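You operate a simulated robot arm through the tools that you are given. There is no shell and no other tool.

Carry out the task below with a simulated two-armed robot. There is one attempt and no reset: what you move stays moved.

## Task
Free the van strap, ratchet it back into the green and lay out the yellow strap roll.
Fine: from the van drawer into the yellow frame on the van floor; shut the drawer again. Where these are worked on the way, their far stop is far enough and under half their travel is too little: van drawer.
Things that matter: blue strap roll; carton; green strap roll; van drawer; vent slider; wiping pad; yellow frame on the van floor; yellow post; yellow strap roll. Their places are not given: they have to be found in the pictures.

The check looks at the end state, three seconds after you hand in, the way a careful person would. Anything else that was tipped, shoved, dropped, spilled or broken makes it a failure.

## Robot
Two 7-joint arms with fingered hands on one trunk that stands fixed in place. Base frame: the origin is at the foot of the trunk, x ahead of it, y to its left, z up. Lengths are in m, angles in degrees, forces in N, time in s.
The left shoulder is at [0.07, 0.171, 1.542], the right one opposite. With the tool pointing down near the work surface each hand reaches from about 0.1 to 0.88 m from the base axis, measured 20 degrees to its own side. Payload 5 kg a hand.
Tool frame (each hand has its own): the origin (TCP) lies between the finger pads and is the grasp point; the fingertips stand 0.043 m ahead of it; z points along the fingers, y is the line along which they close. The gripper opens to 0.144 m. The gripper's body begins 0.05 m behind the TCP. The gripper is a hand of 5 fingers: y runs from the thumb to the fingers, the wrist lies at [-0.021, -0.124, -0.221] in the tool frame, and closing takes about 1.5 s.
Orientation is that of the tool frame in the base frame, as [roll, pitch, yaw] about the fixed x, y, z axes, in that order (R = Rz(yaw) Ry(pitch) Rx(roll)). With the fingers straight down and the wrist toward the robot, the tool's x, y and z point along [0, 1, 0], [1, 0, 0] and [0, 0, -1] of the base frame.

## Interface
- The arms move only by the tool move_arm. It takes "left_commands", "right_commands" or both (then of equal length, played together; a hand with none holds still); each is a list that holds one entry, the list of rows, each a list of 6 numbers: the turn, a rotation vector about the tool's x, y, z in units of 5 degrees (1.0 is 5 degrees), then the shift along the tool's x, y, z in units of 20 mm (1.0 is 20 mm). In form: [[[ax, ay, az, x, y, z], ...]]. A call has 1 to 20 rows; each row shifts and turns the commanded pose from where the row before left it, along the tool's axes as they then stand. "left_hand" and "right_hand" are, for a hand that has rows, the finger opening in m, from 0 to 0.144, set as the call begins (left out, the last holds). A call with a number of a shift or a turn outside -1 to 1 is refused whole. Each row takes 0.2 s and may step no farther than 0.05 m and 8.6 degrees from the row before; otherwise, or with a gripper value out of range, the whole call is refused. Where a pose cannot be reached the arm comes as near as it can. A force on the tool above 90 N (or 10 N above the force at the start of the call, whichever is more), or a blocked arm, ends the call early, and 0.2 s more pass. The fingers move at their own pace (about 0.045 m/s each) and stop on an object; they squeeze with about 21 N. The grip force told is the motor's: it shows also when the fingers shut on nothing. Time passes only in rows, and 0.2 s behind the last, so rows that do not move let the fingers close. It gives the time, the measured TCP pose, the force on the tool (base axes), the opening and the grip force at its end, in the units of the frame above (readings bear some noise), with the torque about the TCP (base axes, N m) and any sound that the robot's microphone picked up, and new pictures: "pictures" is both (left out), scene, wrist or none (wrist: the cameras of the hands that moved).
- Cameras (640 x 400 px; columns grow to the right, rows downward): "scene" is now at [0.1233, -0.0276, 1.7538]; the picture's right is [-0.38, -0.93, -0.00], its down [-0.71, 0.29, -0.64] and it looks along [0.59, -0.24, -0.77] (base axes); focal length 311 px, centre (320, 200). "left" rides on the left gripper at [-0.086, -0.109, -0.168] in its tool frame; the picture's right is [-0.80, -0.28, 0.53], its down [0.54, -0.73, 0.42] and it looks along [0.27, 0.63, 0.73] (tool axes); focal length 275 px, centre (320, 200). "right" rides on the right gripper at [0.086, -0.109, -0.168] in its tool frame; the picture's right is [-0.80, 0.28, -0.53], its down [-0.54, -0.73, 0.42] and it looks along [-0.27, 0.63, 0.73] (tool axes); focal length 275 px, centre (320, 200).
- slide_trunk(by): slides the trunk up (or, below 0, down) by that many m; the arms and the scene camera ride with it, the base frame stays. It gives what a move gives, with no picture.
- set_fingers(index, middle, ring, little, thumb_bend, thumb_turn, hand): sets how far each is bent, from 0 (flat) to 1 (curled in); at 0.3 the hand is open as for a grip, at 0.7 the pads meet at the TCP. One left out holds its place. A second passes; each finger stops where it meets its share of the squeeze, and holds until it gets a number again. A gripper value or a shape takes the hand back. It gives what a move gives, with no picture; readings hold the bend of each and the force on index, middle, ring, little, thumb and palm. thumb_turn goes from beside the hand (0) to across from the fingers (1), as for a grip.
- preshape(shape, hand): the hand has 5 fingers and takes this shape, open, in about a second: jaw (thumb against the fingers, like two jaws); tri (thumb and two fingers); tip (a fingertip pinch); poke (one finger out to press); point (the index stretched); flat (the hand flat); cup (the hand cupped); fist (a fist). The gripper value then closes the fingers along that shape, each until it touches; the sizes above hold for jaw. It gives what a move gives, with no picture.
- pan_tilt(pan, tilt): turns the head with the scene camera to pan (to the left, within 86 degrees either way) and tilt (down, from -29 to 69), counted from straight ahead of the robot. It gives what a move gives, and a new picture of the scene camera.
- locate(camera, pixels): for up to 12 pixels [column, row] of the newest picture of that camera ("zoom" is the newest enlarged one), the place [x, y, z] in the base frame of the surface seen there, good to about 0.003 m. It takes no simulated time.
- zoom(camera, box): a new picture of the part [left, top, right, bottom] of that camera's present view, enlarged. It takes no simulated time.
- hand_in(): hands the job in; it is judged then, once.

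Open the grippers and draw the arms clear of the work before you hand the job in, unless the task says otherwise.

The tools are called as a command line: name --argument value ..., lists and objects as JSON in quotes. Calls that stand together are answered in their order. move_arm: Moves the arms, as the interface text tells. Its arguments: {"type":"object","properties":{"left_commands":{"type":"array","items":{"type":"array","items":{"type":"array","items":{"type":"number"}}}},"left_hand":{"type":"number"},"right_commands":{"type":"array","items":{"type":"array","items":{"type":"array","items":{"type":"number"}}}},"right_hand":{"type":"number"},"pictures":{"type":"string","enum":["both","scene","wrist","none"]}},"required":[]} The other tools are called the same way: slide_trunk (by) slides the trunk up or down; preshape (shape, hand) gives the hand a shape; set_fingers (index, middle, ring, little, thumb_bend, thumb_turn, hand) moves the fingers one by one; pan_tilt (pan, tilt) turns the head that bears the scene camera; locate (camera, pixels) gives the place of the surface under pixels of a picture; zoom (camera, box) takes an enlarged picture of a part of a camera's view; hand_in () hands the job in.

At the start:

```text
clock: 0.0
left_tcp_pos: [0.7027, 0.0073, 1.3299]
left_tcp_rot: [179.6, -2.1, 91.4]
left_contact_force: [0.8, 0.0, 0.0]
left_wrist_torque: [0.02, -0.01, -0.02]
left_gripper_width: 0.1437
left_grasp_force: 0.0
left_shape: jaw
left_bend: [0.3, 0.3, 0.3, 0.3, 0.3, 0.98]
left_finger forces: [0.0, 0.1, 0.0, 0.1, 0.1, 0.1]
right_tcp_pos: [0.3954, -0.57, 1.3464]
right_tcp_rot: [179.9, 0.0, 90.0]
right_contact_force: [-0.2, 0.2, -0.4]
right_wrist_torque: [0.0, 0.0, 0.03]
right_gripper_width: 0.1436
right_grasp_force: 0.0
right_shape: jaw
right_bend: [0.3, 0.3, 0.3, 0.3, 0.3, 0.98]
right_finger forces: [0.0, 0.0, 0.0, 0.0, 0.0, 0.1]
trunk travel left (down, up): [-0.639, 0.301]
head pan, tilt: [-22.2, 50.5]
```

scene: 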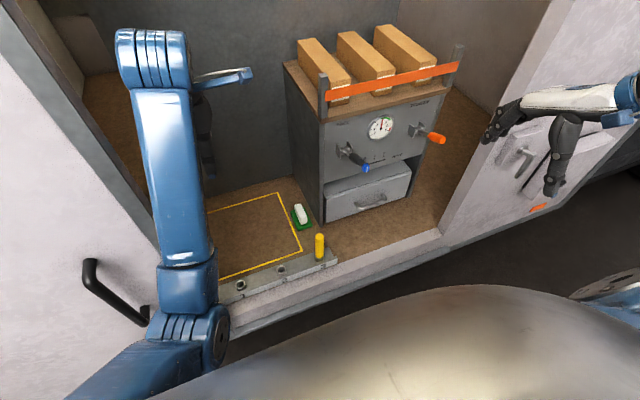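
right: 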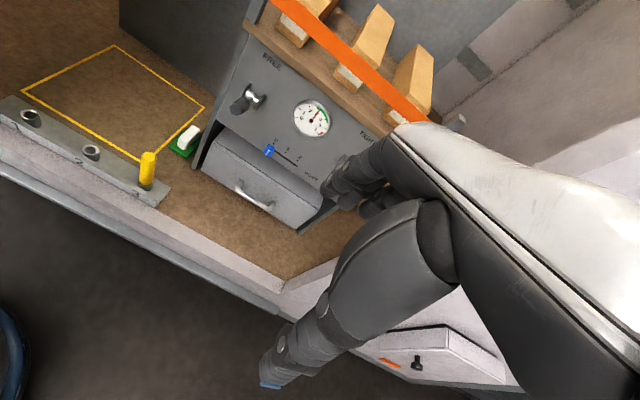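
left: 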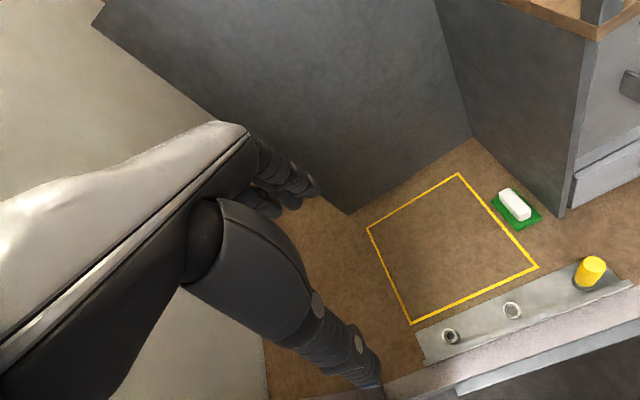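

The scene picture shows a cabinet with a gauge (382,126), a lever (355,160), an orange-handled handle (432,135), a drawer (370,195), and an orange strap over cartons. I'll zoom in on these to read labels.

zoom --camera "scene" --box '[280, 60, 480, 240]'

zoom --camera "right" --box '[200, 30, 440, 250]'

zoom --camera "scene" --box '[180, 160, 360, 310]'

zoom --camera "scene" --box '[480, 80, 640, 220]'

```text
2.22 times, centred on (380, 150) of scene
```

zoom: 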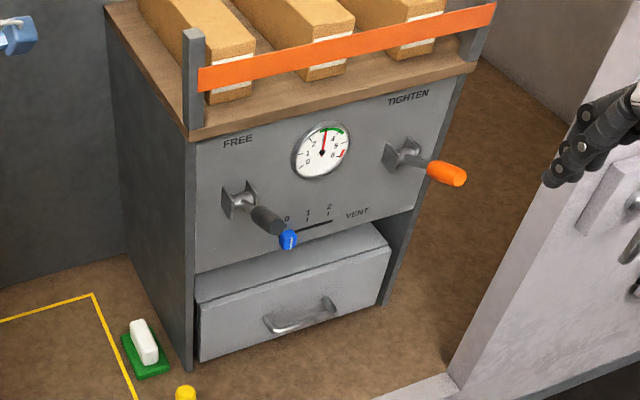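

```text
1.82 times, centred on (320, 140) of right
```

zoom: 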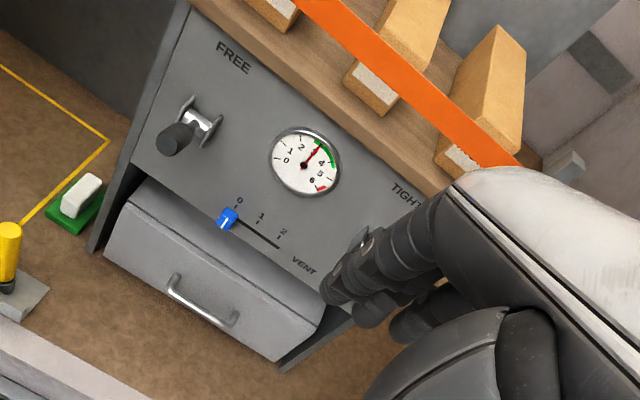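

```text
2.67 times, centred on (270, 235) of scene
```

zoom: 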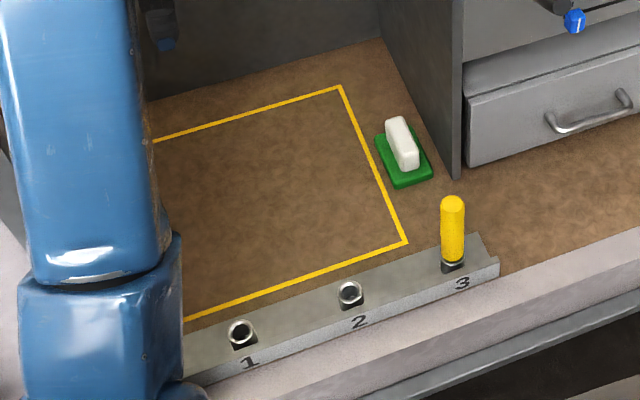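

```text
2.86 times, centred on (560, 150) of scene
```

zoom: 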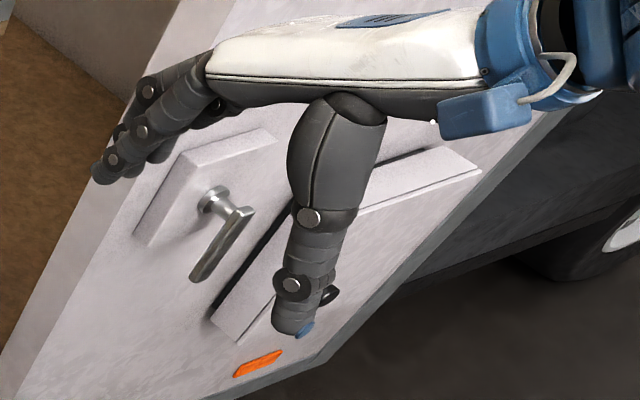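

The gauge appears near 3 with FREE lever at left, TIGHTEN lever at right, vent slider at 0. I'll zoom the gauge and locate key features.

zoom --camera "scene" --box '[355, 100, 415, 150]'

locate --camera "scene" --pixels '[[382, 126], [347, 152], [366, 168], [414, 131], [441, 138], [372, 204], [328, 212], [410, 178], [319, 240], [302, 214], [300, 250], [278, 194]]'

locate --camera "left" --pixels '[[368, 228], [459, 174], [537, 266], [412, 322], [450, 335], [512, 310], [590, 270], [620, 205], [425, 350], [562, 216], [470, 140], [345, 212]]'

locate --camera "scene" --pixels '[[325, 95], [455, 70], [350, 90], [300, 130], [324, 120], [448, 95], [440, 240], [330, 270], [500, 210], [310, 45], [350, 40], [390, 33]]'

```text
8.00 times, centred on (385, 125) of scene
```

zoom: 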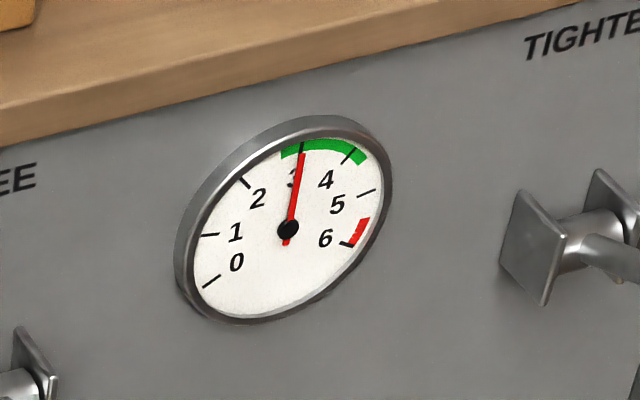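

```text
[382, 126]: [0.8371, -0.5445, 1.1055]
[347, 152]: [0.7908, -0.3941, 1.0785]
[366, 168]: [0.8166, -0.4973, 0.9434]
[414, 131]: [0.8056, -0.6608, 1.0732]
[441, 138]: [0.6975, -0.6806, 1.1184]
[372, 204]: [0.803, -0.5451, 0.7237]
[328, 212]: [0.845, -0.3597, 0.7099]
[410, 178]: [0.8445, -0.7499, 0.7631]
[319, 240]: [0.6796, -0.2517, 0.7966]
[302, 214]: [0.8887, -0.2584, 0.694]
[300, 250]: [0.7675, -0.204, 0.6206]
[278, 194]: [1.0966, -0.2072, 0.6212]
```

```text
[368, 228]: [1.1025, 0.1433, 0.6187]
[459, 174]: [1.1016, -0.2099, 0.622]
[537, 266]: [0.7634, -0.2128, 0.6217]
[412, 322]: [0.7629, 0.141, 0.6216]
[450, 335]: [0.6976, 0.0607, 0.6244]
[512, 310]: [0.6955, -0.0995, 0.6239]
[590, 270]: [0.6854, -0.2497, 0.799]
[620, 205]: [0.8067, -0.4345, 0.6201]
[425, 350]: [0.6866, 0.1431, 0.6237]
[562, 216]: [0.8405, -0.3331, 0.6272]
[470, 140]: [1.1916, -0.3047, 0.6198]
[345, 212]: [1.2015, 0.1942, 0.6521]
```

```text
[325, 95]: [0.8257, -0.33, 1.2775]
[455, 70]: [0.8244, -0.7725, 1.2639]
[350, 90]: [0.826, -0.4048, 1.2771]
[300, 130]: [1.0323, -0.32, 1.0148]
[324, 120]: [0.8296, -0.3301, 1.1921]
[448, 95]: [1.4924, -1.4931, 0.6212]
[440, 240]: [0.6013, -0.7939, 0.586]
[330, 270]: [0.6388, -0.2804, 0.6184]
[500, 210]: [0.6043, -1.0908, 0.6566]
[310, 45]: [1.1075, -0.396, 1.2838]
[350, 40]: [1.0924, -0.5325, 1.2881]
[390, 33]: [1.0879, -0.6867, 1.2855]
```

The gauge reads 3 (edge of the green). I'll turn the head toward the cabinet to study the levers more closely.

pan_tilt --pan -34 --tilt 42

```text
clock: 0.7
left_tcp_pos: [0.7027, 0.0089, 1.3298]
left_tcp_rot: [179.5, -2.3, 91.5]
left_contact_force: [-0.2, -0.4, 0.3]
left_wrist_torque: [0.0, 0.01, -0.03]
left_gripper_width: 0.144
left_grasp_force: 0.1
left_shape: jaw
left_bend: [0.3, 0.3, 0.3, 0.3, 0.3, 0.98]
left_finger forces: [0.0, 0.1, 0.1, 0.0, 0.0, 0.0]
right_tcp_pos: [0.3944, -0.5698, 1.348]
right_tcp_rot: [-180.0, 0.0, 89.9]
right_contact_force: [-0.2, -0.7, -0.7]
right_wrist_torque: [0.02, -0.01, 0.0]
right_gripper_width: 0.1436
right_grasp_force: 0.1
right_shape: jaw
right_bend: [0.3, 0.3, 0.3, 0.3, 0.3, 0.98]
right_finger forces: [0.1, 0.0, 0.0, 0.1, 0.0, 0.0]
trunk travel left (down, up): [-0.639, 0.301]
head pan, tilt: [-34.0, 42.0]
```

scene: 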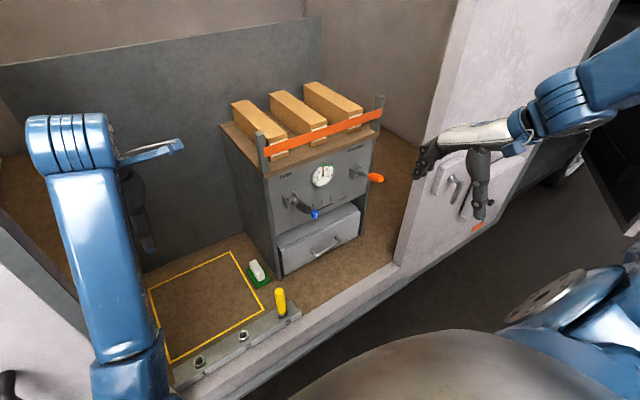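

zoom --camera "scene" --box '[215, 70, 415, 195]'

zoom --camera "scene" --box '[265, 155, 395, 280]'

zoom --camera "right" --box '[200, 60, 320, 160]'

```text
3.20 times, centred on (315, 132) of scene
```

zoom: 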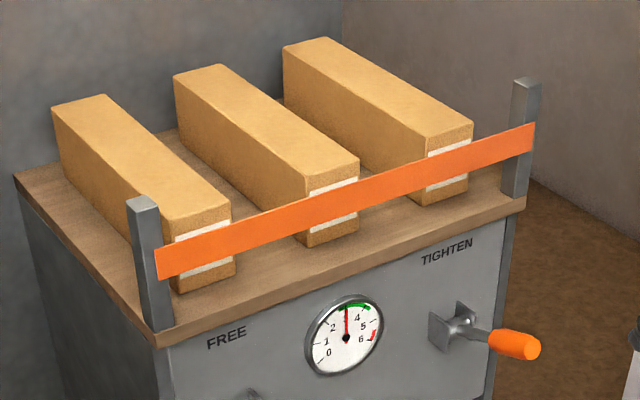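

```text
3.20 times, centred on (330, 218) of scene
```

zoom: 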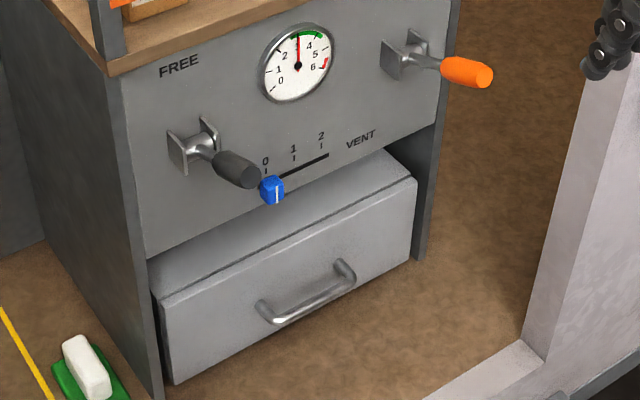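

```text
4.00 times, centred on (260, 110) of right
```

zoom: 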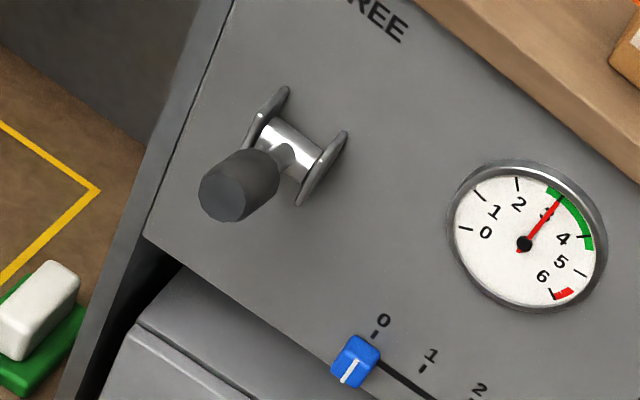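

Both levers hinge about a horizontal axle between cheek plates. I'll locate the ends and axles of both levers in the zoomed pictures.

locate --camera "zoom" --pixels '[[222, 198], [250, 165], [285, 135], [265, 115], [325, 165], [230, 180], [268, 175], [355, 362], [525, 245]]'

zoom --camera "scene" --box '[340, 150, 400, 200]'

```text
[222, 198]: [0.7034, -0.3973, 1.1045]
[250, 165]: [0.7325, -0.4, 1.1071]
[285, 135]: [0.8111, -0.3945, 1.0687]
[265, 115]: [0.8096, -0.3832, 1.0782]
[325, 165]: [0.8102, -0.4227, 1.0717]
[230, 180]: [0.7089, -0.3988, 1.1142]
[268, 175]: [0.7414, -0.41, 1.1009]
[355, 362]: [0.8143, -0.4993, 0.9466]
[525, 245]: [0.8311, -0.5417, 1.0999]
```

```text
8.00 times, centred on (370, 175) of scene
```

zoom: 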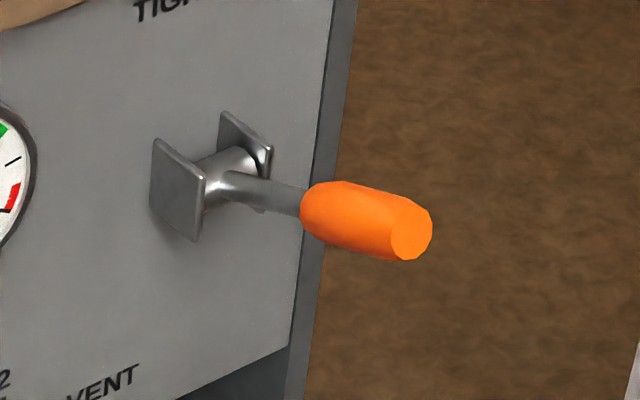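

locate --camera "zoom" --pixels '[[410, 230], [365, 215], [325, 210], [340, 185], [270, 192], [225, 165], [180, 180], [245, 145], [375, 190], [350, 245]]'

locate --camera "scene" --pixels '[[317, 257], [330, 250], [338, 243], [325, 254], [346, 238], [282, 272], [360, 232], [336, 188], [284, 245], [300, 235]]'

```text
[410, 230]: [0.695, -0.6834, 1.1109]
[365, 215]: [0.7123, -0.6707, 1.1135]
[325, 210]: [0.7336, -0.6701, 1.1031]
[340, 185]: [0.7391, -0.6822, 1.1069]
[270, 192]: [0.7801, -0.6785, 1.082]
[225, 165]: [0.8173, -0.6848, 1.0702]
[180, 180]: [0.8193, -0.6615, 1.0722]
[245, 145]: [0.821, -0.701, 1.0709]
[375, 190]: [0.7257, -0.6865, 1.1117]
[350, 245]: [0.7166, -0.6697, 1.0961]
```

```text
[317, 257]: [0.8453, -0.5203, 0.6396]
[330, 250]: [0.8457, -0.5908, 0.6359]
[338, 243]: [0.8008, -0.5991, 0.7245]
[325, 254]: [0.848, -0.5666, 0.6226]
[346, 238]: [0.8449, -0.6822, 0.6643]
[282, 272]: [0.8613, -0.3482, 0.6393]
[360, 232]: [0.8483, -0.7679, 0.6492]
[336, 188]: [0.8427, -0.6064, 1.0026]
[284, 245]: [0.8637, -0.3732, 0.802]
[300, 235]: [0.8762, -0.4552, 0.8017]
```

The FREE lever runs from an axle near (0.825,-0.395,1.066) to a grip end at (0.703,-0.397,1.10); TIGHTEN is alike at y≈-0.68. I'll bring the right hand in front of the FREE lever, in free air first, then tilt the fingers forward.

move_arm --right_commands '[[[0, 0, 0, 0.85, 0.65, 0.75], [0, 0, 0, 0.85, 0.65, 0.75], [0, 0, 0, 0.85, 0.65, 0.75], [0, 0, 0, 0.85, 0.65, 0.75], [0, 0, 0, 0.85, 0.65, 0.75], [0, 0, 0, 0.85, 0.65, 0.75], [0, 0, 0, 0.85, 0.65, 0.75], [0, 0, 0, 0.85, 0.65, 0.75], [0, 0, 0, 0.85, 0.65, 0.75], [0, 0, 0, 0.85, 0.65, 0.75]]]' --pictures "none"

move_arm --right_commands '[[[-1, 0, 0, 0, 0, 0], [-1, 0, 0, 0, 0, 0], [-1, 0, 0, 0, 0, 0], [-1, 0, 0, 0, 0, 0], [-1, 0, 0, 0, 0, 0], [-1, 0, 0, 0, 0, 0], [-1, 0, 0, 0, 0, 0], [-1, 0, 0, 0, 0, 0], [-1, 0, 0, 0, 0, 0], [-1, 0, 0, 0, 0, 0], [-1, 0, 0, 0, 0, 0], [-1, 0, 0, 0, 0, 0], [-1, 0, 0, 0, 0, 0], [-1, 0, 0, 0, 0, 0]]]' --pictures "both"

```text
clock: 2.9
left_tcp_pos: [0.7041, 0.0093, 1.3283]
left_tcp_rot: [179.6, -2.3, 91.6]
left_contact_force: [0.4, 0.5, -0.4]
left_wrist_torque: [0.04, 0.02, -0.02]
left_gripper_width: 0.1439
left_grasp_force: 0.0
left_shape: jaw
left_bend: [0.3, 0.3, 0.3, 0.3, 0.3, 0.98]
left_finger forces: [0.0, 0.0, 0.0, 0.0, 0.0, 0.1]
right_tcp_pos: [0.5256, -0.399, 1.1962]
right_tcp_rot: [-179.9, 0.0, 90.1]
right_contact_force: [0.3, -0.4, -0.2]
right_wrist_torque: [0.02, 0.01, 0.0]
right_gripper_width: 0.1437
right_grasp_force: 0.1
right_shape: jaw
right_bend: [0.3, 0.3, 0.3, 0.3, 0.3, 0.98]
right_finger forces: [0.0, 0.1, 0.0, 0.1, 0.1, 0.1]
trunk travel left (down, up): [-0.639, 0.301]
head pan, tilt: [-34.0, 42.0]
```

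```text
clock: 5.9
left_tcp_pos: [0.7019, 0.0098, 1.3292]
left_tcp_rot: [179.5, -2.4, 91.5]
left_contact_force: [0.0, -0.3, 0.0]
left_wrist_torque: [0.0, -0.01, -0.01]
left_gripper_width: 0.1437
left_grasp_force: 0.0
left_shape: jaw
left_bend: [0.3, 0.3, 0.3, 0.3, 0.3, 0.98]
left_finger forces: [0.0, 0.0, 0.1, 0.1, 0.0, 0.0]
right_tcp_pos: [0.5236, -0.4011, 1.1964]
right_tcp_rot: [109.9, 0.0, 89.9]
right_contact_force: [0.5, 0.2, -0.1]
right_wrist_torque: [0.0, 0.02, -0.01]
right_gripper_width: 0.1439
right_grasp_force: 0.1
right_shape: jaw
right_bend: [0.3, 0.3, 0.3, 0.3, 0.3, 0.98]
right_finger forces: [0.0, 0.0, 0.1, 0.1, 0.0, 0.1]
trunk travel left (down, up): [-0.639, 0.301]
head pan, tilt: [-34.0, 42.0]
```

scene: 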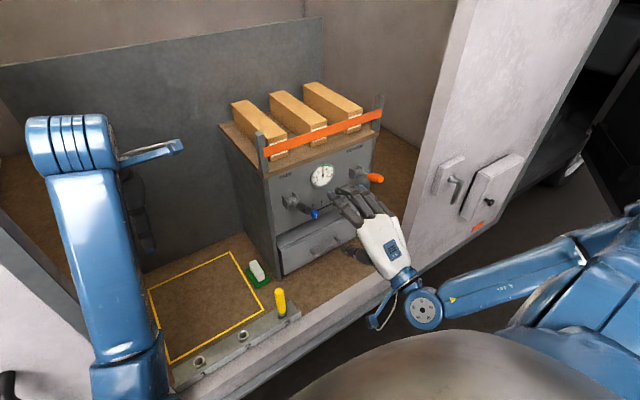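
right: 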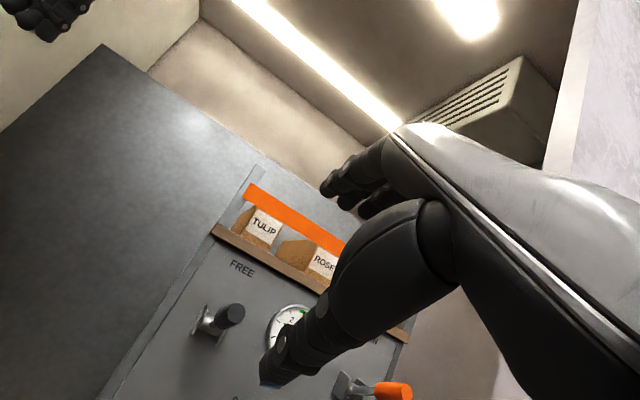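

The hand is tilted with fingers above and thumb below. I'll advance along the fingers, leaving the lever grip between thumb and fingers, and stop short to check.

move_arm --right_commands '[[[0, 0, 0, 0.1, -0.6, 0.5], [0, 0, 0, 0.05, -0.5, 0.75], [0, 0, 0, 0, 0, 1], [0, 0, 0, 0, 0, 1], [0, 0, 0, 0, 0, 1], [0, 0, 0, 0, 0, 1], [0, 0, 0, 0, 0, 1], [0, 0, 0, 0, 0, 1]]]' --pictures "both"

```text
clock: 7.7
left_tcp_pos: [0.7029, 0.0099, 1.3282]
left_tcp_rot: [179.6, -2.3, 91.5]
left_contact_force: [0.9, -0.7, 0.0]
left_wrist_torque: [0.03, 0.02, -0.01]
left_gripper_width: 0.1438
left_grasp_force: 0.0
left_shape: jaw
left_bend: [0.3, 0.3, 0.3, 0.3, 0.3, 0.98]
left_finger forces: [0.1, 0.0, 0.0, 0.0, 0.0, 0.1]
right_tcp_pos: [0.6548, -0.3952, 1.1281]
right_tcp_rot: [110.0, 0.0, 90.1]
right_contact_force: [0.7, 0.2, 0.5]
right_wrist_torque: [0.02, -0.04, 0.01]
right_gripper_width: 0.1438
right_grasp_force: 0.0
right_shape: jaw
right_bend: [0.3, 0.3, 0.3, 0.3, 0.3, 0.98]
right_finger forces: [0.1, 0.1, 0.0, 0.0, 0.0, 0.0]
trunk travel left (down, up): [-0.639, 0.301]
head pan, tilt: [-34.0, 42.0]
```

scene: 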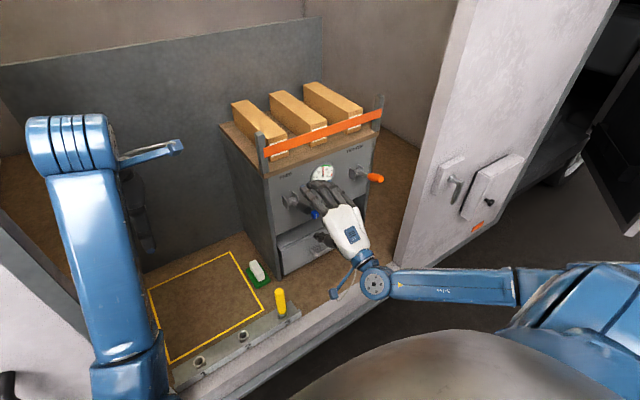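
right: 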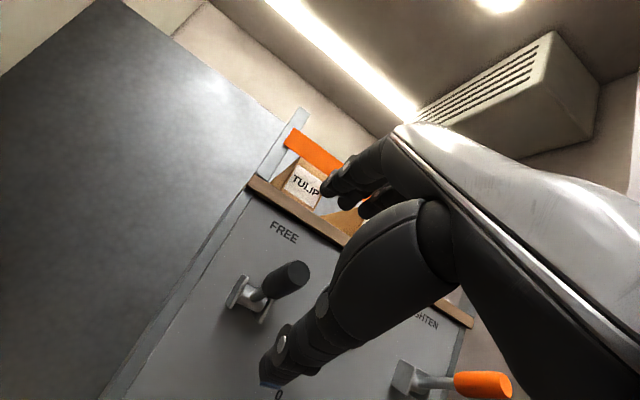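

The FREE grip end at (290,275) lines up with the gap between thumb and fingers. I'll advance about 7 cm so that the grip lies at the TCP.

move_arm --right_commands '[[[0, 0, 0, 0, 0, 0.9], [0, 0, 0, 0, 0, 0.9], [0, 0, 0, 0, 0, 0.9], [0, 0, 0, 0, 0, 0.9]]]' --pictures "both"

```text
clock: 8.7
left_tcp_pos: [0.703, 0.0109, 1.3281]
left_tcp_rot: [179.7, -2.3, 91.6]
left_contact_force: [0.3, 0.3, -0.7]
left_wrist_torque: [-0.01, 0.02, 0.02]
left_gripper_width: 0.144
left_grasp_force: 0.0
left_shape: jaw
left_bend: [0.3, 0.3, 0.3, 0.3, 0.3, 0.98]
left_finger forces: [0.1, 0.0, 0.1, 0.1, 0.1, 0.0]
right_tcp_pos: [0.7221, -0.3987, 1.1005]
right_tcp_rot: [110.2, 0.0, 90.1]
right_contact_force: [0.5, 0.3, -0.2]
right_wrist_torque: [0.0, 0.02, -0.05]
right_gripper_width: 0.1438
right_grasp_force: 0.0
right_shape: jaw
right_bend: [0.3, 0.3, 0.3, 0.3, 0.3, 0.98]
right_finger forces: [0.0, 0.1, 0.0, 0.0, 0.1, 0.0]
trunk travel left (down, up): [-0.639, 0.301]
head pan, tilt: [-34.0, 42.0]
```

scene: 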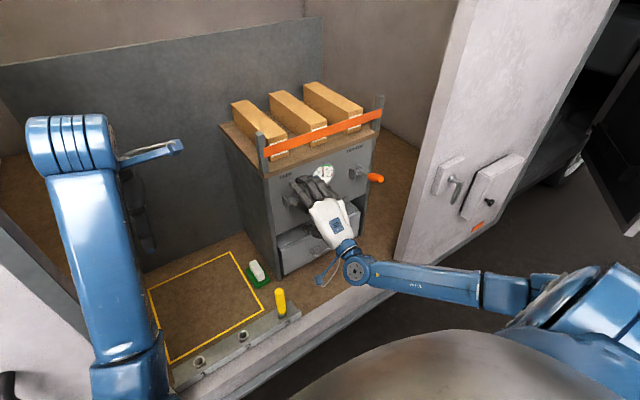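
right: 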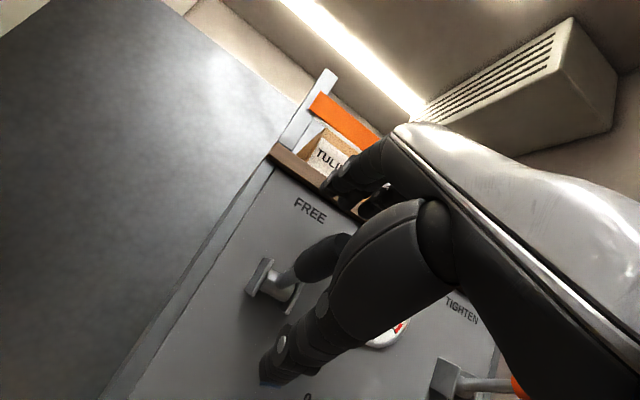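

The grip is between the thumb and fingers. I'll close the hand gently on it.

move_arm --right_commands '[[[0, 0, 0, 0, 0, 0], [0, 0, 0, 0, 0, 0], [0, 0, 0, 0, 0, 0], [0, 0, 0, 0, 0, 0], [0, 0, 0, 0, 0, 0], [0, 0, 0, 0, 0, 0], [0, 0, 0, 0, 0, 0], [0, 0, 0, 0, 0, 0]]]' --right_hand 0.02 --pictures "both"

```text
clock: 10.5
left_tcp_pos: [0.7031, 0.0098, 1.3284]
left_tcp_rot: [179.6, -2.3, 91.6]
left_contact_force: [-0.3, 0.2, 0.2]
left_wrist_torque: [-0.01, 0.06, 0.0]
left_gripper_width: 0.1437
left_grasp_force: 0.0
left_shape: jaw
left_bend: [0.3, 0.3, 0.3, 0.3, 0.3, 0.98]
left_finger forces: [0.0, 0.0, 0.0, 0.1, 0.0, 0.0]
right_tcp_pos: [0.7218, -0.3978, 1.0998]
right_tcp_rot: [110.1, 0.0, 89.9]
right_contact_force: [-3.0, 1.3, -5.8]
right_wrist_torque: [0.03, 0.25, 0.06]
right_gripper_width: 0.0234
right_grasp_force: 21.0
right_shape: jaw
right_bend: [0.73, 0.63, 0.67, 0.65, 0.73, 1.0]
right_finger forces: [8.9, 4.4, 0.0, 0.0, 20.6, 0.1]
trunk travel left (down, up): [-0.639, 0.301]
head pan, tilt: [-34.0, 42.0]
```

scene: 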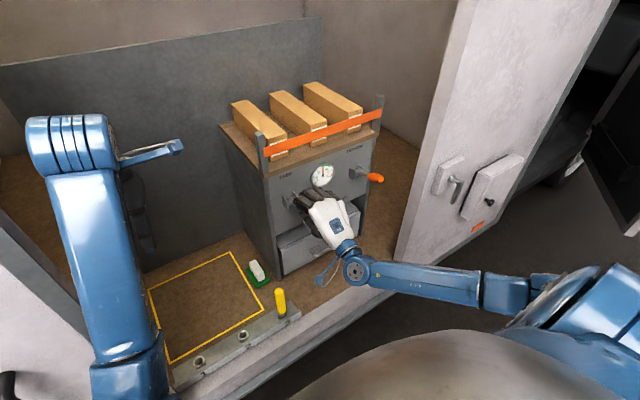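
right: 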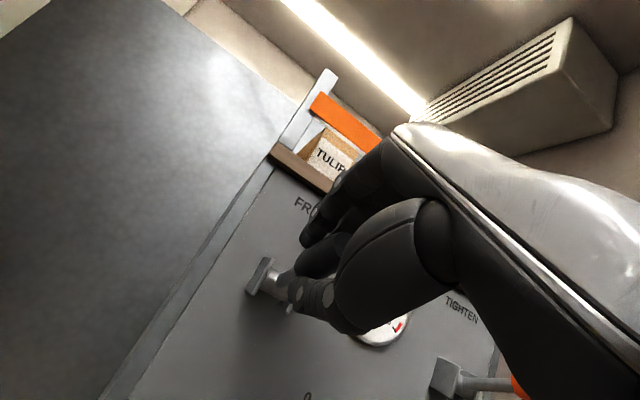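

The lever is gripped (thumb 20.6 N against index/middle) and the gauge is visible at (322,175). I'll try a small arc downward about the axle and read the forces.

move_arm --right_commands '[[[-0.5, 0, 0, 0, -0.235, 0.005], [-0.5, 0, 0, 0, -0.235, 0.005], [0, 0, 0, 0, 0, 0]]]' --pictures "scene"

zoom --camera "scene" --box '[270, 140, 390, 240]'

```text
clock: 11.3
left_tcp_pos: [0.7026, 0.0104, 1.33]
left_tcp_rot: [179.6, -2.3, 91.6]
left_contact_force: [0.3, -0.2, -1.2]
left_wrist_torque: [0.0, -0.02, -0.01]
left_gripper_width: 0.1437
left_grasp_force: 0.0
left_shape: jaw
left_bend: [0.3, 0.3, 0.3, 0.3, 0.3, 0.98]
left_finger forces: [0.1, 0.0, 0.0, 0.1, 0.1, 0.0]
right_tcp_pos: [0.7199, -0.3975, 1.0935]
right_tcp_rot: [104.9, 0.0, 90.1]
right_contact_force: [1.4, -2.9, 0.8]
right_wrist_torque: [0.01, 0.02, -0.1]
right_gripper_width: 0.0241
right_grasp_force: 21.1
right_shape: jaw
right_bend: [0.72, 0.62, 0.66, 0.65, 0.74, 1.0]
right_finger forces: [11.1, 7.7, 0.0, 0.1, 19.0, 0.0]
trunk travel left (down, up): [-0.639, 0.301]
head pan, tilt: [-34.0, 42.0]
```

scene: 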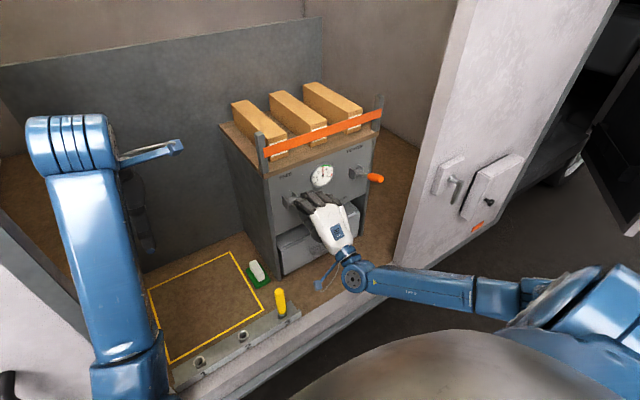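

```text
4.00 times, centred on (330, 190) of scene
```

zoom: 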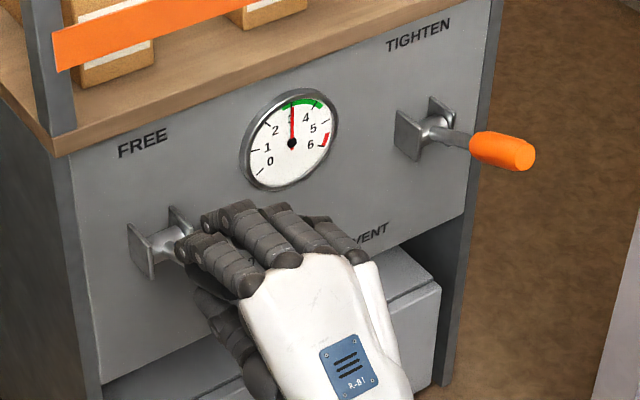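

Little resistance, so the lever seems to move down. I'll continue down the arc 20° more.

move_arm --right_commands '[[[-0.8, 0, 0, 0, -0.37, 0.015], [-0.8, 0, 0, 0, -0.37, 0.015], [-0.8, 0, 0, 0, -0.37, 0.015], [-0.8, 0, 0, 0, -0.37, 0.015], [-0.8, 0, 0, 0, -0.37, 0.015], [0, 0, 0, 0, 0, 0]]]' --pictures "scene"

zoom --camera "scene" --box '[270, 140, 390, 240]'

```text
clock: 12.7
left_tcp_pos: [0.701, 0.0107, 1.3287]
left_tcp_rot: [179.5, -2.4, 91.6]
left_contact_force: [0.6, -0.6, 0.0]
left_wrist_torque: [0.01, -0.01, 0.06]
left_gripper_width: 0.1437
left_grasp_force: 0.0
left_shape: jaw
left_bend: [0.3, 0.3, 0.3, 0.3, 0.3, 0.98]
left_finger forces: [0.0, 0.1, 0.0, 0.0, 0.0, 0.0]
right_tcp_pos: [0.7141, -0.3974, 1.058]
right_tcp_rot: [84.9, 0.0, 90.1]
right_contact_force: [-6.6, -1.5, 3.4]
right_wrist_torque: [0.01, -0.13, -0.06]
right_gripper_width: 0.0244
right_grasp_force: 21.9
right_shape: jaw
right_bend: [0.72, 0.61, 0.66, 0.65, 0.75, 1.0]
right_finger forces: [12.4, 9.1, 0.0, 0.0, 18.7, 0.0]
trunk travel left (down, up): [-0.639, 0.301]
head pan, tilt: [-34.0, 42.0]
```

scene: 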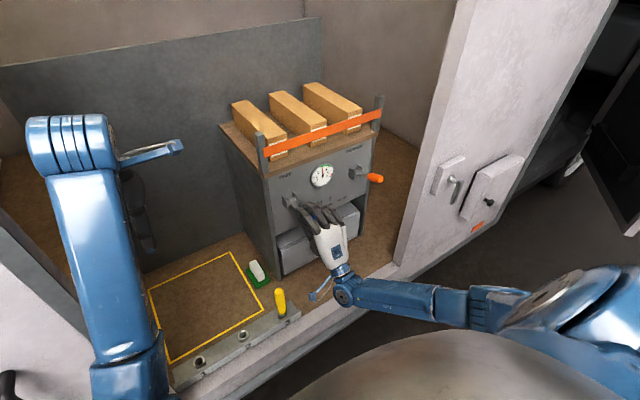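

```text
4.00 times, centred on (330, 190) of scene
```

zoom: 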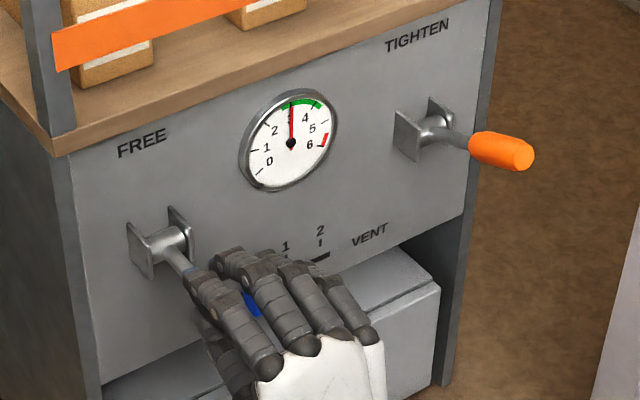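

The lever is following (now about horizontal), gauge still at 3. I'll continue 16° more down the arc.

move_arm --right_commands '[[[-0.8, 0, 0, 0, -0.37, 0.02], [-0.8, 0, 0, 0, -0.37, 0.02], [-0.8, 0, 0, 0, -0.37, 0.02], [-0.8, 0, 0, 0, -0.37, 0.02], [0, 0, 0, 0, 0, 0]]]' --pictures "scene"

zoom --camera "scene" --box '[270, 140, 390, 240]'

```text
clock: 13.9
left_tcp_pos: [0.6998, 0.0107, 1.3309]
left_tcp_rot: [179.3, -2.2, 91.7]
left_contact_force: [-1.7, 0.6, 0.7]
left_wrist_torque: [-0.02, -0.06, 0.0]
left_gripper_width: 0.1439
left_grasp_force: 0.2
left_shape: jaw
left_bend: [0.3, 0.3, 0.3, 0.3, 0.3, 0.98]
left_finger forces: [0.1, 0.0, 0.0, 0.0, 0.0, 0.0]
right_tcp_pos: [0.7202, -0.396, 1.0298]
right_tcp_rot: [68.9, 0.0, 90.0]
right_contact_force: [-12.6, -0.8, 0.7]
right_wrist_torque: [0.01, -0.01, -0.03]
right_gripper_width: 0.0258
right_grasp_force: 20.7
right_shape: jaw
right_bend: [0.72, 0.6, 0.66, 0.65, 0.76, 1.0]
right_finger forces: [14.4, 10.4, 0.0, 0.1, 18.2, 0.0]
trunk travel left (down, up): [-0.639, 0.301]
head pan, tilt: [-34.0, 42.0]
```

scene: 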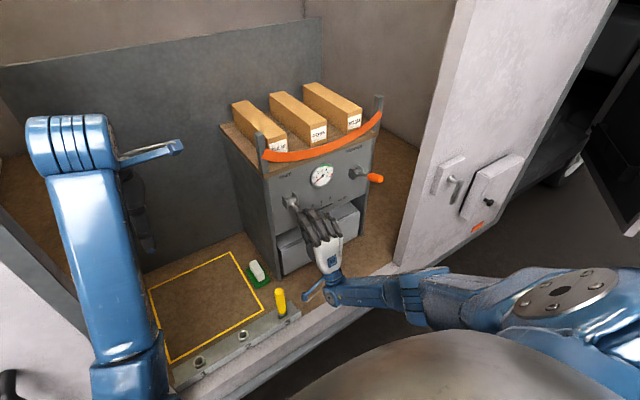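

```text
4.00 times, centred on (330, 190) of scene
```

zoom: 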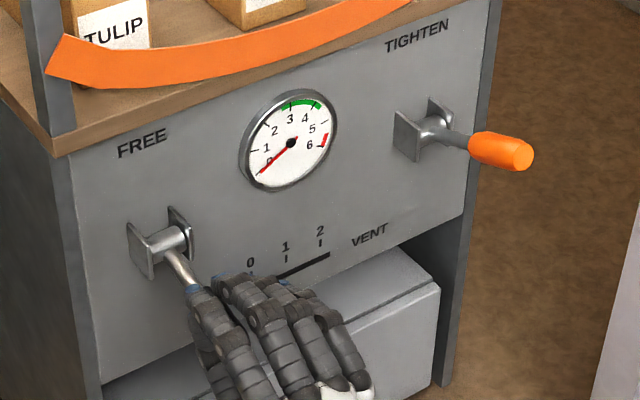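

The strap went slack and the needle is at 0: freed. I'll lift the FREE lever back up along the same arc to its start.

move_arm --right_commands '[[[0.8, 0, 0, 0, 0.37, -0.02], [0.8, 0, 0, 0, 0.37, -0.01], [0.8, 0, 0, 0, 0.37, 0.0], [0.8, 0, 0, 0, 0.37, 0.0], [0.8, 0, 0, 0, 0.37, 0.0], [0.8, 0, 0, 0, 0.37, 0.0], [0.8, 0, 0, 0, 0.37, 0.0], [0.8, 0, 0, 0, 0.37, 0.01], [0.8, 0, 0, 0, 0.37, 0.01], [0.8, 0, 0, 0, 0.37, 0.01], [0, 0, 0, 0, 0, 0]]]' --pictures "scene"

zoom --camera "scene" --box '[270, 140, 390, 240]'

```text
clock: 16.3
left_tcp_pos: [0.7028, 0.0099, 1.3281]
left_tcp_rot: [179.6, -2.3, 91.6]
left_contact_force: [0.9, 0.9, -0.2]
left_wrist_torque: [-0.03, -0.01, 0.0]
left_gripper_width: 0.144
left_grasp_force: 0.1
left_shape: jaw
left_bend: [0.3, 0.3, 0.3, 0.3, 0.3, 0.98]
left_finger forces: [0.0, 0.0, 0.1, 0.0, 0.0, 0.0]
right_tcp_pos: [0.7207, -0.3974, 1.096]
right_tcp_rot: [109.4, 0.0, 90.1]
right_contact_force: [10.3, 1.7, -9.0]
right_wrist_torque: [0.01, 0.11, 0.08]
right_gripper_width: 0.0224
right_grasp_force: 21.1
right_shape: jaw
right_bend: [0.72, 0.62, 0.66, 0.65, 0.74, 1.0]
right_finger forces: [11.2, 7.5, 0.1, 0.0, 20.2, 0.0]
trunk travel left (down, up): [-0.639, 0.301]
head pan, tilt: [-34.0, 42.0]
```

scene: 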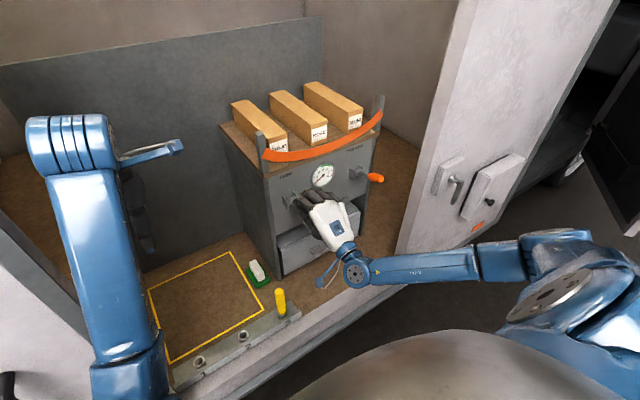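

```text
4.00 times, centred on (330, 190) of scene
```

zoom: 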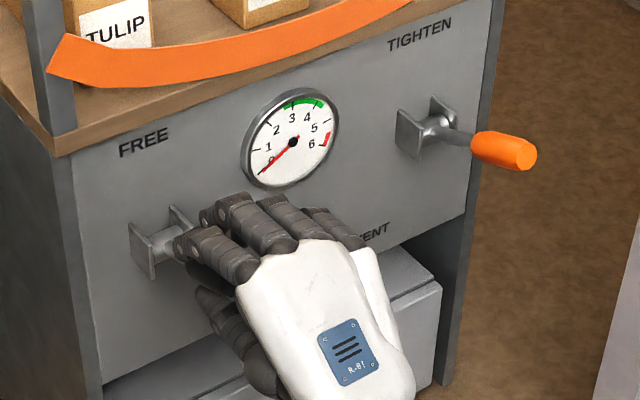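

The lever is back at its start, gauge 0. I'll open the hand and withdraw along the tool axis.

move_arm --right_commands '[[[0, 0, 0, 0, 0, 0], [0, 0, 0, 0, 0, 0], [0, 0, 0, 0, 0, 0], [0, 0, 0, 0, 0, 0], [0, 0, 0, 0, 0, 0], [0, 0, 0, 0, 0, 0], [0, 0, 0, 0, 0, 0], [0, 0, 0, 0, 0, -0.8], [0, 0, 0, 0, 0, -0.9], [0, 0, 0, 0, 0, -0.9], [0, 0, 0, 0, 0, -1], [0, 0, 0, 0, 0, -1], [0, 0, 0, 0, 0, -1]]]' --right_hand 0.144 --pictures "both"

zoom --camera "scene" --box '[270, 140, 390, 240]'

```text
clock: 19.1
left_tcp_pos: [0.7019, 0.0116, 1.3297]
left_tcp_rot: [179.5, -2.4, 91.6]
left_contact_force: [0.0, -0.5, -0.6]
left_wrist_torque: [0.0, -0.05, 0.02]
left_gripper_width: 0.1439
left_grasp_force: 0.0
left_shape: jaw
left_bend: [0.3, 0.3, 0.3, 0.3, 0.3, 0.98]
left_finger forces: [0.0, 0.0, 0.0, 0.1, 0.0, 0.0]
right_tcp_pos: [0.6125, -0.3959, 1.1369]
right_tcp_rot: [109.0, 0.0, 90.1]
right_contact_force: [-0.4, 0.8, -0.3]
right_wrist_torque: [0.0, 0.04, 0.01]
right_gripper_width: 0.1439
right_grasp_force: 0.1
right_shape: jaw
right_bend: [0.3, 0.3, 0.3, 0.3, 0.3, 0.98]
right_finger forces: [0.1, 0.1, 0.1, 0.0, 0.0, 0.0]
trunk travel left (down, up): [-0.639, 0.301]
head pan, tilt: [-34.0, 42.0]
```

scene: 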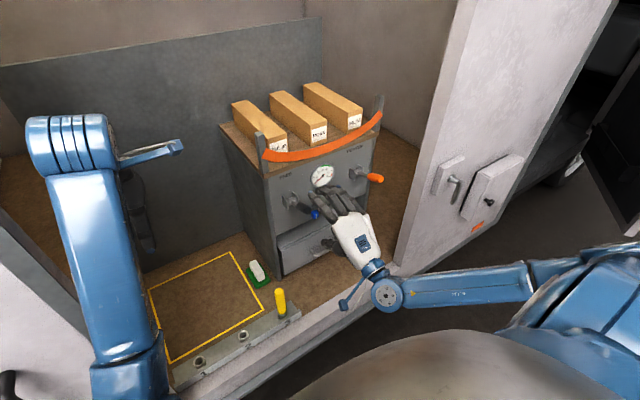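
right: 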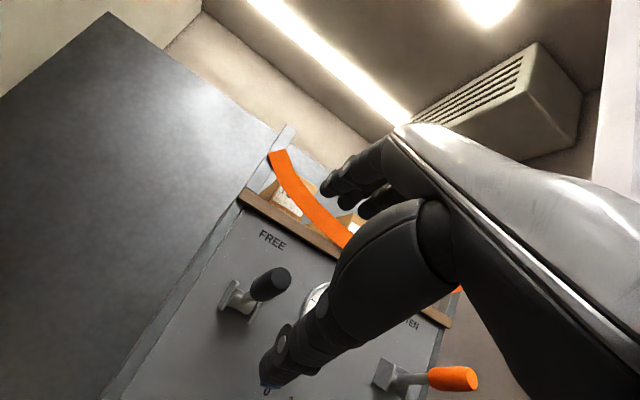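

```text
4.00 times, centred on (330, 190) of scene
```

zoom: 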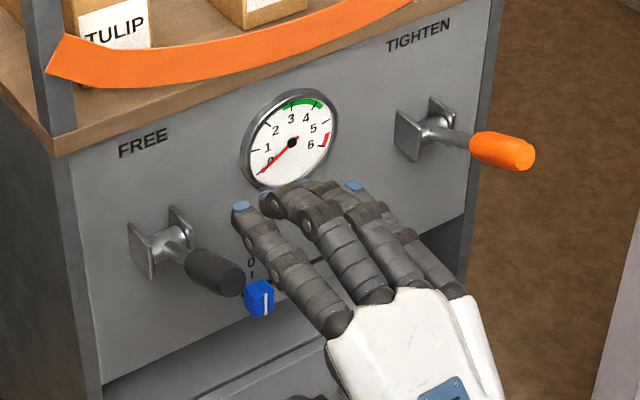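

FREE lever rests as at the start and the gauge is 0. Before moving right to the TIGHTEN lever I'll locate the van's side panel edge near (415,200) to keep clear.

locate --camera "scene" --pixels '[[404, 255], [425, 180], [445, 80], [470, 60], [500, 120], [450, 240], [375, 178], [358, 171], [400, 270], [560, 60]]'

```text
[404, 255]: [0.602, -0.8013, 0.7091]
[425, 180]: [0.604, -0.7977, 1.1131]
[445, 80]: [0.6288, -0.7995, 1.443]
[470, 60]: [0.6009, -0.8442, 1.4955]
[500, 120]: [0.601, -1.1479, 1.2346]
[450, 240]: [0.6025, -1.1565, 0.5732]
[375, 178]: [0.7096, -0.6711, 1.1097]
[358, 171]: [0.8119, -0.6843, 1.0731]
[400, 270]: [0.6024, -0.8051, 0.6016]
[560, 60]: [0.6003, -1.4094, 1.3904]
```

The panel's edge is at y≈-0.80, x≥0.60; the hand stays clear at y≈-0.68. I'll shift right 0.287 m at the present standoff.

move_arm --right_commands '[[[0, 0, 0, -0.957, 0, 0], [0, 0, 0, -0.957, 0, 0], [0, 0, 0, -0.957, 0, 0], [0, 0, 0, -0.957, 0, 0], [0, 0, 0, -0.957, 0, 0], [0, 0, 0, -0.957, 0, 0], [0, 0, 0, -0.957, 0, 0], [0, 0, 0, -0.957, 0, 0], [0, 0, 0, -0.957, 0, 0], [0, 0, 0, -0.957, 0, 0], [0, 0, 0, -0.957, 0, 0], [0, 0, 0, -0.957, 0, 0], [0, 0, 0, -0.957, 0, 0], [0, 0, 0, -0.957, 0, 0], [0, 0, 0, -0.957, 0, 0]]]' --pictures "both"

```text
clock: 22.3
left_tcp_pos: [0.7028, 0.0089, 1.3285]
left_tcp_rot: [179.7, -2.3, 91.7]
left_contact_force: [0.3, 1.1, -0.3]
left_wrist_torque: [0.03, -0.03, -0.01]
left_gripper_width: 0.1439
left_grasp_force: 0.0
left_shape: jaw
left_bend: [0.3, 0.3, 0.3, 0.3, 0.3, 0.98]
left_finger forces: [0.0, 0.0, 0.0, 0.1, 0.0, 0.1]
right_tcp_pos: [0.6139, -0.6649, 1.1356]
right_tcp_rot: [109.1, 0.0, 90.0]
right_contact_force: [0.3, 0.2, 0.1]
right_wrist_torque: [-0.01, 0.02, 0.0]
right_gripper_width: 0.144
right_grasp_force: 0.0
right_shape: jaw
right_bend: [0.3, 0.3, 0.3, 0.3, 0.3, 0.98]
right_finger forces: [0.0, 0.0, 0.1, 0.0, 0.0, 0.1]
right hand out of reach, approached as far as the arm can: row 15
trunk travel left (down, up): [-0.639, 0.301]
head pan, tilt: [-34.0, 42.0]
```

scene: 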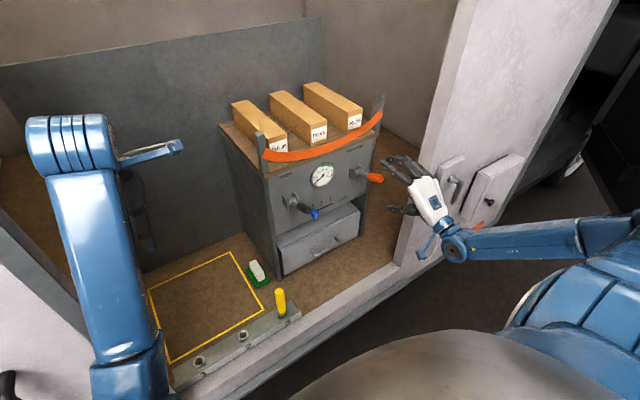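
right: 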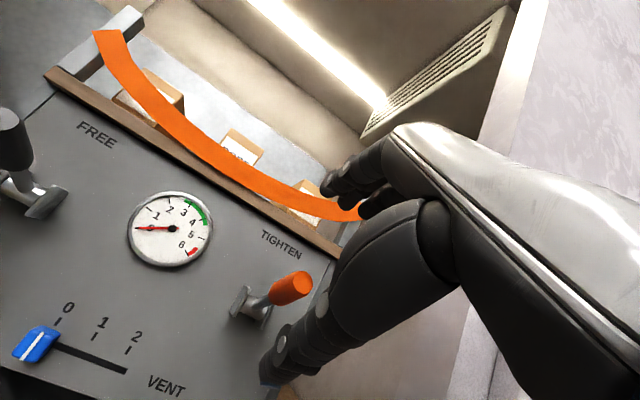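

Row 15 was out of reach from this shoulder height. I'll back the hand off 6 cm, then lower the trunk so that the shoulder sits nearer the lever's height.

move_arm --right_commands '[[[0, 0, 0, 0.2, 0, -1], [0, 0, 0, 0.2, 0, -1], [0, 0, 0, 0.2, 0, -1], [0, 0, 0, 0, 0, -1]]]' --pictures "none"

slide_trunk --by -0.12

pan_tilt --pan -34 --tilt 38

```text
clock: 23.3
left_tcp_pos: [0.701, 0.0107, 1.3304]
left_tcp_rot: [179.5, -2.4, 91.6]
left_contact_force: [-0.7, 0.8, 0.0]
left_wrist_torque: [-0.05, 0.02, 0.0]
left_gripper_width: 0.1439
left_grasp_force: 0.0
left_shape: jaw
left_bend: [0.3, 0.3, 0.3, 0.3, 0.3, 0.98]
left_finger forces: [0.1, 0.0, 0.1, 0.0, 0.0, 0.1]
right_tcp_pos: [0.5374, -0.6515, 1.1627]
right_tcp_rot: [109.0, 0.0, 90.1]
right_contact_force: [0.1, 0.8, 0.4]
right_wrist_torque: [0.01, 0.01, -0.01]
right_gripper_width: 0.1436
right_grasp_force: 0.1
right_shape: jaw
right_bend: [0.3, 0.3, 0.3, 0.3, 0.3, 0.98]
right_finger forces: [0.0, 0.0, 0.1, 0.0, 0.0, 0.0]
trunk travel left (down, up): [-0.639, 0.301]
head pan, tilt: [-34.0, 42.0]
```

```text
clock: 24.8
left_tcp_pos: [0.7024, 0.0115, 1.209]
left_tcp_rot: [179.6, -2.3, 91.6]
left_contact_force: [0.4, 0.8, -0.2]
left_wrist_torque: [0.0, 0.02, -0.01]
left_gripper_width: 0.1439
left_grasp_force: 0.1
left_shape: jaw
left_bend: [0.3, 0.3, 0.3, 0.3, 0.3, 0.98]
left_finger forces: [0.0, 0.1, 0.0, 0.1, 0.0, 0.0]
right_tcp_pos: [0.5377, -0.6511, 1.043]
right_tcp_rot: [109.0, 0.0, 90.1]
right_contact_force: [-1.3, -0.3, 0.5]
right_wrist_torque: [0.01, 0.0, 0.01]
right_gripper_width: 0.1439
right_grasp_force: 0.0
right_shape: jaw
right_bend: [0.3, 0.3, 0.3, 0.3, 0.3, 0.98]
right_finger forces: [0.0, 0.0, 0.0, 0.1, 0.0, 0.0]
trunk travel left (down, up): [-0.519, 0.421]
head pan, tilt: [-34.0, 42.0]
```

```text
clock: 25.5
left_tcp_pos: [0.7026, 0.0111, 1.2088]
left_tcp_rot: [179.6, -2.2, 91.6]
left_contact_force: [0.5, -0.7, -0.2]
left_wrist_torque: [0.02, 0.01, -0.02]
left_gripper_width: 0.1439
left_grasp_force: 0.1
left_shape: jaw
left_bend: [0.3, 0.3, 0.3, 0.3, 0.3, 0.98]
left_finger forces: [0.0, 0.0, 0.1, 0.1, 0.1, 0.1]
right_tcp_pos: [0.538, -0.6517, 1.0432]
right_tcp_rot: [109.0, 0.0, 89.9]
right_contact_force: [-0.4, 0.0, 0.1]
right_wrist_torque: [-0.01, 0.0, 0.0]
right_gripper_width: 0.1438
right_grasp_force: 0.1
right_shape: jaw
right_bend: [0.3, 0.3, 0.3, 0.3, 0.3, 0.98]
right_finger forces: [0.0, 0.1, 0.0, 0.0, 0.0, 0.1]
trunk travel left (down, up): [-0.519, 0.421]
head pan, tilt: [-34.0, 38.0]
```

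scene: 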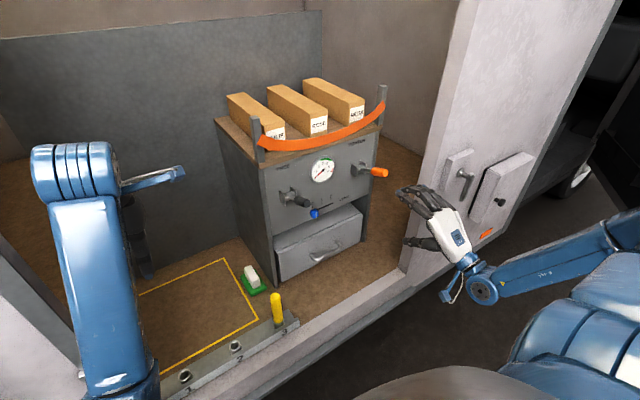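

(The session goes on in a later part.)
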